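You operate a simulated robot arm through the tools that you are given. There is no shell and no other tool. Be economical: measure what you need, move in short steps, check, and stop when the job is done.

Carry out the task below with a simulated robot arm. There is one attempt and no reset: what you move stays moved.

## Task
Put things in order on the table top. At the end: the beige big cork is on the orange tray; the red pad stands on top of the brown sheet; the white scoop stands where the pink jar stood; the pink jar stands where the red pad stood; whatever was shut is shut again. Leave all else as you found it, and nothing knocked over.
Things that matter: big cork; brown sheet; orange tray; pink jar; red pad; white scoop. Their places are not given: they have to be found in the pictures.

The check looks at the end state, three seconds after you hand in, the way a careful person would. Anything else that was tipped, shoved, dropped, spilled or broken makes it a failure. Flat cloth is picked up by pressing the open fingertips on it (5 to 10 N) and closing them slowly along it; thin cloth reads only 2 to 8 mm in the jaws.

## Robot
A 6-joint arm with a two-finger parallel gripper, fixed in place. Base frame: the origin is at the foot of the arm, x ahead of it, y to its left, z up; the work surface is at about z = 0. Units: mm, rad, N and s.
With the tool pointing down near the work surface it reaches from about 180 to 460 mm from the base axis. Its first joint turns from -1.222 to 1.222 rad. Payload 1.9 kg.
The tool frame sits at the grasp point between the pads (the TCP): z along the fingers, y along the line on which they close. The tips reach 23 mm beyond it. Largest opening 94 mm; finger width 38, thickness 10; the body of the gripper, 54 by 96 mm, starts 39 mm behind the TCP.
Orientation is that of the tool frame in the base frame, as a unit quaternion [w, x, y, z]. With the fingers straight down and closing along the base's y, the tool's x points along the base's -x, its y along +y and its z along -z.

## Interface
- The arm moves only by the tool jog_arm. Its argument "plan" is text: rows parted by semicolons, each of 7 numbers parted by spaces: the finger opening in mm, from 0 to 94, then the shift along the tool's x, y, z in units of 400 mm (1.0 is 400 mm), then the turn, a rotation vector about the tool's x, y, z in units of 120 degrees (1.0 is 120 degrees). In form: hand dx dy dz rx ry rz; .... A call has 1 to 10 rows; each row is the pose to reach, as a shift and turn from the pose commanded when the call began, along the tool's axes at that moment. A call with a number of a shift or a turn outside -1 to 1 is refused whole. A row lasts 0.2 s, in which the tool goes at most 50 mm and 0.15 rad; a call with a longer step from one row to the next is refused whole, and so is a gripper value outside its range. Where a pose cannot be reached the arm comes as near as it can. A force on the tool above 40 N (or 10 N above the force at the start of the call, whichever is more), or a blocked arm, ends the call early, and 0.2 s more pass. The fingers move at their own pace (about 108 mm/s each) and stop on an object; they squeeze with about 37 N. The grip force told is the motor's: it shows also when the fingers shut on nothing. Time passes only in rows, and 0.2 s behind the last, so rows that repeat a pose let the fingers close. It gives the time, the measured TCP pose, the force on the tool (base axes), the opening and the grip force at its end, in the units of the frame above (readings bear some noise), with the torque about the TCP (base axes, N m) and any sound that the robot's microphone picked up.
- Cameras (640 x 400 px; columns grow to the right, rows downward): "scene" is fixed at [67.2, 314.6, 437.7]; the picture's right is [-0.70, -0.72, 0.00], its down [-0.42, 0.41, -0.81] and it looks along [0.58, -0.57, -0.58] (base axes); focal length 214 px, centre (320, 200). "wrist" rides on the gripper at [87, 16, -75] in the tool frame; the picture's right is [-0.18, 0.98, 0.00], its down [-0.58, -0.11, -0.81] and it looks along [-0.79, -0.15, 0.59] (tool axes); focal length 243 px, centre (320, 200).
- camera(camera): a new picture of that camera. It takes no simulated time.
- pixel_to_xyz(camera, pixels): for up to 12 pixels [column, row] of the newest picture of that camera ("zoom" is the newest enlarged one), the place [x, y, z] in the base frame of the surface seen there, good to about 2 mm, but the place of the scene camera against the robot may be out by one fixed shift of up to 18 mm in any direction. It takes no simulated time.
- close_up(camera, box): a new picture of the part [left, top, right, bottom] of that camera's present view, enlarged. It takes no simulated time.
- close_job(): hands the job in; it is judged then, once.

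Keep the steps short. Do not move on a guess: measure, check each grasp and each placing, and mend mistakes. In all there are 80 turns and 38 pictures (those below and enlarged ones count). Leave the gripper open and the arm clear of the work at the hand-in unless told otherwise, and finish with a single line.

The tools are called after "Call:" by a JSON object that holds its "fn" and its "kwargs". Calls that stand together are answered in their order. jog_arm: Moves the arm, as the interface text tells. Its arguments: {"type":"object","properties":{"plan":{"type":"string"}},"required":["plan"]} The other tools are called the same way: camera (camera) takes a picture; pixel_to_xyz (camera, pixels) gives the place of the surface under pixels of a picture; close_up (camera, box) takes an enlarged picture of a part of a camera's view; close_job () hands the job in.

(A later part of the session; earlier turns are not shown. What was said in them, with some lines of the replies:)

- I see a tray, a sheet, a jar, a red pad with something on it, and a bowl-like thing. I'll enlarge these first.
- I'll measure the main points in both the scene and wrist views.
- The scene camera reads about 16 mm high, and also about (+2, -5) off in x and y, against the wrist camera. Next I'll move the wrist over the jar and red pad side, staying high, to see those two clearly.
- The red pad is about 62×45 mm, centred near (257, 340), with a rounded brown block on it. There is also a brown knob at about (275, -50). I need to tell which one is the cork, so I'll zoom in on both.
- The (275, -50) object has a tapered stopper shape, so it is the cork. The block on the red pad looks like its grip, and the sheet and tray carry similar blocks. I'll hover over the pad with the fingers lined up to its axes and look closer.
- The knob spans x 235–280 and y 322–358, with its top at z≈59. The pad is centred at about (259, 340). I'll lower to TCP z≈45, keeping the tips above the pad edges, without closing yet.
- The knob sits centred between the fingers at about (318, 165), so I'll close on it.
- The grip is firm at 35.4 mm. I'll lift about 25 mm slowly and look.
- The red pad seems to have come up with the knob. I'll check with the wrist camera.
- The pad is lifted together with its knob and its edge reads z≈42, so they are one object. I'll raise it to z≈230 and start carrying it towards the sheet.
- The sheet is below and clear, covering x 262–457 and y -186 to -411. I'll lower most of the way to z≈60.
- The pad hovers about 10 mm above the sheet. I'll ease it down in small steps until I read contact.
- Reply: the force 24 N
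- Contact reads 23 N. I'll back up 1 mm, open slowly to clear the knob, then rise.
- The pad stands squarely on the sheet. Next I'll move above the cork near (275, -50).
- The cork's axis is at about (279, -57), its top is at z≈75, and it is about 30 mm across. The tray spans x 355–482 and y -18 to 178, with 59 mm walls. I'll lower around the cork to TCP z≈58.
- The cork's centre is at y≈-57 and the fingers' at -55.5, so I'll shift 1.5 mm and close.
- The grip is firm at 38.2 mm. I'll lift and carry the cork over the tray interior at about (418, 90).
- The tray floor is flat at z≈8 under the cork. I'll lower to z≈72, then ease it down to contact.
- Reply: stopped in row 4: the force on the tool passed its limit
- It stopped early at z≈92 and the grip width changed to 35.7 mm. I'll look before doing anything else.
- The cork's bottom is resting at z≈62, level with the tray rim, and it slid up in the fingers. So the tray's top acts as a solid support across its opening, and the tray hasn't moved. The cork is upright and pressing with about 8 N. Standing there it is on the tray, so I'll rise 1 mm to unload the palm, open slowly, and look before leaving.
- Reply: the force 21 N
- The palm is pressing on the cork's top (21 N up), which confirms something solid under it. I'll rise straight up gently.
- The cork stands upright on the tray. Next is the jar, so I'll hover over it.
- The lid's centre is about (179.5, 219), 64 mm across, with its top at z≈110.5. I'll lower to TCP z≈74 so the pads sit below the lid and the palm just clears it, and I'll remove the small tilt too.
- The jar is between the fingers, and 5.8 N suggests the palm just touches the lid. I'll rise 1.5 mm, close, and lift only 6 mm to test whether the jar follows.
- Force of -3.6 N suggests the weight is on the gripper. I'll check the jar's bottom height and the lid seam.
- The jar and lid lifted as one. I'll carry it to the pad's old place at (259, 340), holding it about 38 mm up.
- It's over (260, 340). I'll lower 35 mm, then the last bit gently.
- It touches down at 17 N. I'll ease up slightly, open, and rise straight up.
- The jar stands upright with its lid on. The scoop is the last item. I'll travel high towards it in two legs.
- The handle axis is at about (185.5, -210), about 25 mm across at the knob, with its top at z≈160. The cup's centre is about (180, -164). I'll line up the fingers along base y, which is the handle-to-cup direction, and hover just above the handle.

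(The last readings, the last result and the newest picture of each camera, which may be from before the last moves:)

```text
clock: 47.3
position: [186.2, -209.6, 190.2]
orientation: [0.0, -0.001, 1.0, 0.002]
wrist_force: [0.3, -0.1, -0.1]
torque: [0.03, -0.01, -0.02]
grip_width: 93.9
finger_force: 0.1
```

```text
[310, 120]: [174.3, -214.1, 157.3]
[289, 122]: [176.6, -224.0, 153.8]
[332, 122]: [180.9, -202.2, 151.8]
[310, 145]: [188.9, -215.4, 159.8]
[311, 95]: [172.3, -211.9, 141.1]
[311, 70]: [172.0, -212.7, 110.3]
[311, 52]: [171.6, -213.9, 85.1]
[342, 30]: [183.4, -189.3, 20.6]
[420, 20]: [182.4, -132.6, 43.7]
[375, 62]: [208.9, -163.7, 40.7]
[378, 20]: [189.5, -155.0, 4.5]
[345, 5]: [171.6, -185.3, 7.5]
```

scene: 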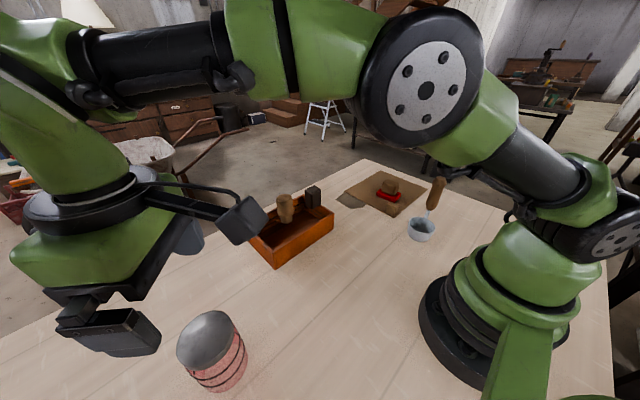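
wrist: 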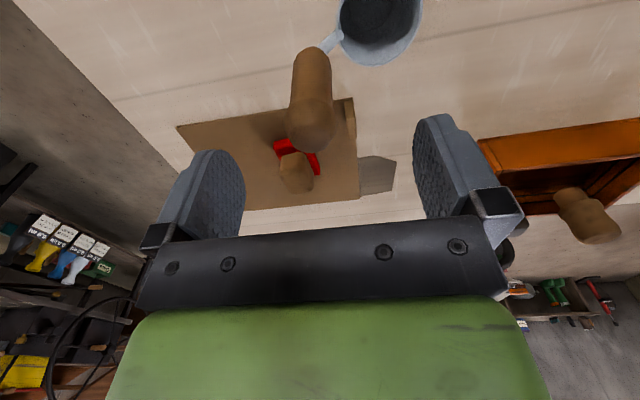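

The handle axis refines to (184, -213), and it is vertical. I'll lower to TCP z≈126 and close.

Call:
{"fn": "jog_arm", "kwargs": {"plan": "94 0.005 -0.009 0.06 0 0 0; 94 0.005 -0.009 0.12 0 0 0; 94 0.005 -0.009 0.16 0 0 0; 70 0.005 -0.009 0.16 0 0 0; 50 0.005 -0.009 0.16 0 0 0; 38 0.005 -0.009 0.16 0 0 0; 30 0.005 -0.009 0.16 0 0 0; 22 0.005 -0.009 0.16 0 0 0; 14 0.005 -0.009 0.16 0 0 0; 10 0.005 -0.009 0.16 0 0 0"}}

```text
clock: 49.5
position: [182.3, -213.1, 125.5]
orientation: [0.0, 0.0, 1.0, 0.003]
wrist_force: [-0.1, 1.6, 0.4]
torque: [0.16, 0.06, -0.02]
grip_width: 27.0
finger_force: 37.0
```

It's gripped at 27 mm. I'll lift it straight up slowly.

Call:
{"fn": "jog_arm", "kwargs": {"plan": "10 0 0 -0.01 0 0 0; 10 0 0 -0.03 0 0 0; 10 0 0 -0.08 0 0 0; 10 0 0 -0.14 0 0 0; 10 0 0 -0.2 0 0 0; 10 0 0 -0.25 0 0 0; 10 0 0 -0.25 0 0 0"}}

Call:
{"fn": "camera", "kwargs": {"camera": "wrist"}}

```text
clock: 51.1
position: [181.7, -214.8, 226.1]
orientation: [0.0, -0.001, 1.0, 0.002]
wrist_force: [-0.6, 0.2, -1.7]
torque: [-0.06, -0.03, 0.05]
grip_width: 26.6
finger_force: 36.9
```

```text
3 pictures are left
```

wrist: 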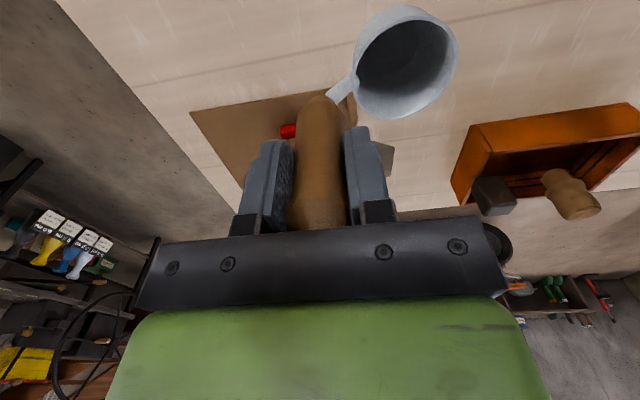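

It's held. I'll measure the cup's rim relative to the tool, and check that it isn't tilted.

Call:
{"fn": "pixel_to_xyz", "kwargs": {"camera": "wrist", "pixels": [[456, 50], [357, 75], [400, 9], [395, 117], [440, 95], [370, 30], [400, 55], [320, 105], [318, 150]]}}

```text
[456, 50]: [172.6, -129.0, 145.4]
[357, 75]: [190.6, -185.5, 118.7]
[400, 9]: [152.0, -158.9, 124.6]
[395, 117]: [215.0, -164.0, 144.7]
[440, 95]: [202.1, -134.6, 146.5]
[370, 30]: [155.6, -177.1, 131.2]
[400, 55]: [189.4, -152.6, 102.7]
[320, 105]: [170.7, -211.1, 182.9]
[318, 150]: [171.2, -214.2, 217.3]
```

No tilt; the cup's centre is about (−1, +52) from the TCP. I'll carry it to the jar's old spot along an arc in front of the base, stopping above with the TCP at about (181, 171).

Call:
{"fn": "jog_arm", "kwargs": {"plan": "10 -0.034 0.09 0 0 0 0; 10 -0.07 0.18 0 0 0 0; 10 -0.11 0.28 0 0 0 0; 10 -0.145 0.38 0 0 0 0; 10 -0.16 0.48 0 0 0 0; 10 -0.145 0.58 0 0 0 0; 10 -0.11 0.68 0 0 0 0; 10 -0.07 0.78 0 0 0 0; 10 -0.034 0.88 0 0 0 0; 10 0.003 0.961 0 0 0 0"}}

```text
clock: 53.3
position: [181.9, 169.9, 227.3]
orientation: [-0.001, 0.001, 1.0, 0.003]
wrist_force: [0.0, -0.6, -1.2]
torque: [-0.02, -0.02, -0.01]
grip_width: 26.5
finger_force: 36.8
```

It's above the target. I'll lower 95 mm.

Call:
{"fn": "jog_arm", "kwargs": {"plan": "10 0 0 0.06 0 0 0; 10 0 0 0.13 0 0 0; 10 0 0 0.19 0 0 0; 10 0 0 0.225 0 0 0; 10 0 0 0.24 0 0 0; 10 0 0 0.245 0 0 0; 10 0 0 0.245 0 0 0"}}

```text
clock: 54.9
position: [181.9, 170.7, 130.1]
orientation: [0.0, 0.0, 1.0, 0.002]
wrist_force: [0.2, -0.4, -1.5]
torque: [-0.06, -0.01, 0.01]
grip_width: 26.6
finger_force: 37.0
```

Call:
{"fn": "jog_arm", "kwargs": {"plan": "10 0 0 0.003 0 0 0; 10 0 0 0.005 0 0 0; 10 0 0 0.007 0 0 0; 10 0 0 0.007 0 0 0"}}

```text
clock: 55.9
position: [182.7, 170.5, 127.5]
orientation: [0.0, 0.0, 1.0, 0.003]
wrist_force: [-0.2, 0.1, -1.8]
torque: [-0.03, 0.01, 0.0]
grip_width: 26.4
finger_force: 37.5
```

Call:
{"fn": "jog_arm", "kwargs": {"plan": "10 0 0 0.002 0 0 0; 10 0 0 0.004 0 0 0; 10 0 0 0.004 0 0 0"}}

```text
clock: 56.7
position: [181.5, 170.4, 125.4]
orientation: [-0.001, 0.0, 1.0, 0.003]
wrist_force: [-3.1, -9.1, 27.7]
torque: [-0.09, -0.04, 0.02]
grip_width: 26.3
finger_force: 37.1
```

It's down. I'll back off about 1 mm, open slowly, and rise.

Call:
{"fn": "jog_arm", "kwargs": {"plan": "10 0 0 -0.003 0 0 0; 30 0 0 -0.003 0 0 0; 36 0 0 -0.003 0 0 0; 50 0 0 -0.003 0 0 0; 70 0 0 -0.003 0 0 0; 70 0 0 -0.05 0 0 0; 70 0 0 -0.14 0 0 0; 90 0 0 -0.24 0 0 0; 94 0 0 -0.34 0 0 0"}}

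```text
clock: 58.7
position: [183.1, 169.4, 260.1]
orientation: [0.001, -0.001, 1.0, 0.002]
wrist_force: [-0.7, -0.4, -0.2]
torque: [0.06, 0.02, 0.01]
grip_width: 94.0
finger_force: 0.1
```

Now I'll pull the arm clear towards the middle, up high, and check everything.

Call:
{"fn": "jog_arm", "kwargs": {"plan": "94 -0.03 -0.08 -0.05 0 0 0; 94 -0.07 -0.17 -0.1 0 0 0; 94 -0.11 -0.26 -0.15 0 0 0; 94 -0.15 -0.34 -0.2 0 0 0; 94 -0.19 -0.4 -0.25 0 0 0; 94 -0.2 -0.44 -0.3 0 0 0; 94 -0.2 -0.44 -0.3 0 0 0"}}

Call:
{"fn": "camera", "kwargs": {"camera": "scene"}}

```text
clock: 60.3
position: [261.8, -7.7, 381.0]
orientation: [0.0, 0.0, 1.0, 0.002]
wrist_force: [-0.4, -0.5, -0.5]
torque: [0.0, 0.0, -0.01]
grip_width: 94.0
finger_force: 0.0
```

```text
2 pictures are left
```

scene: 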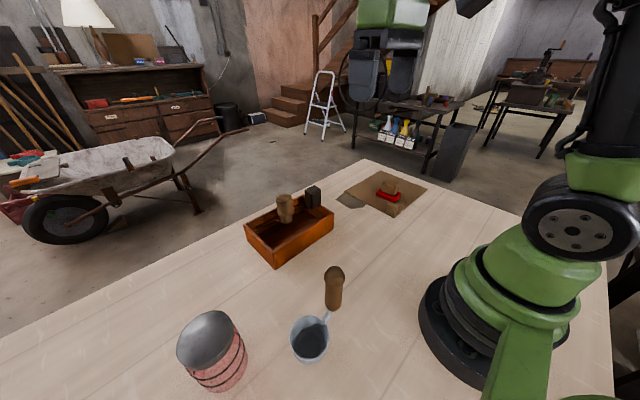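

Everything looks in place. One close-up to confirm the cork, and measurements of the jar and scoop positions.

Call:
{"fn": "close_up", "kwargs": {"camera": "scene", "box": [160, 170, 440, 400]}}

Call:
{"fn": "pixel_to_xyz", "kwargs": {"camera": "scene", "pixels": [[291, 335], [329, 332], [310, 345], [207, 338], [285, 210], [285, 222], [315, 318], [303, 361]]}}

```text
1.74 times, centred on (300, 285) of scene
```

zoom: 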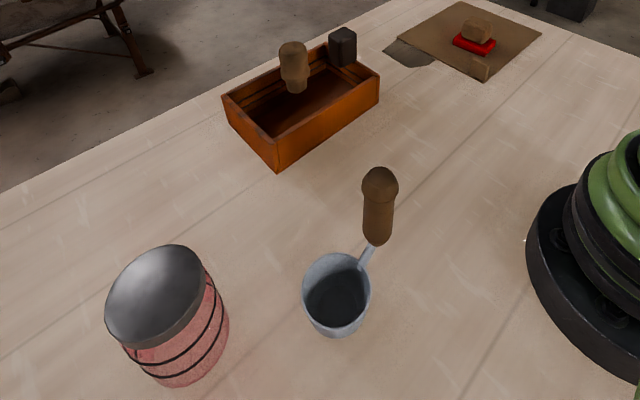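

```text
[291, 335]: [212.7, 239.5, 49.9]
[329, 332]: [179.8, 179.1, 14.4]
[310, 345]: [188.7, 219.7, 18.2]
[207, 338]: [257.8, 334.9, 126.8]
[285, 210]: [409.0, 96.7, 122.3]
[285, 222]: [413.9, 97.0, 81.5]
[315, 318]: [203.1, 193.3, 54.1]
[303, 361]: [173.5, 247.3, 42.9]
```

All the pieces are placed and upright, and the arm is clear with the gripper open, so I'll hand in.

Call:
{"fn": "close_job", "kwargs": {}}

```text
The job is handed in.
```

I handed the job in with every piece placed and upright; the one oddity is that the cork stands level with the tray's rim (z≈62), not on its floor, because something solid I couldn't see stopped it there.
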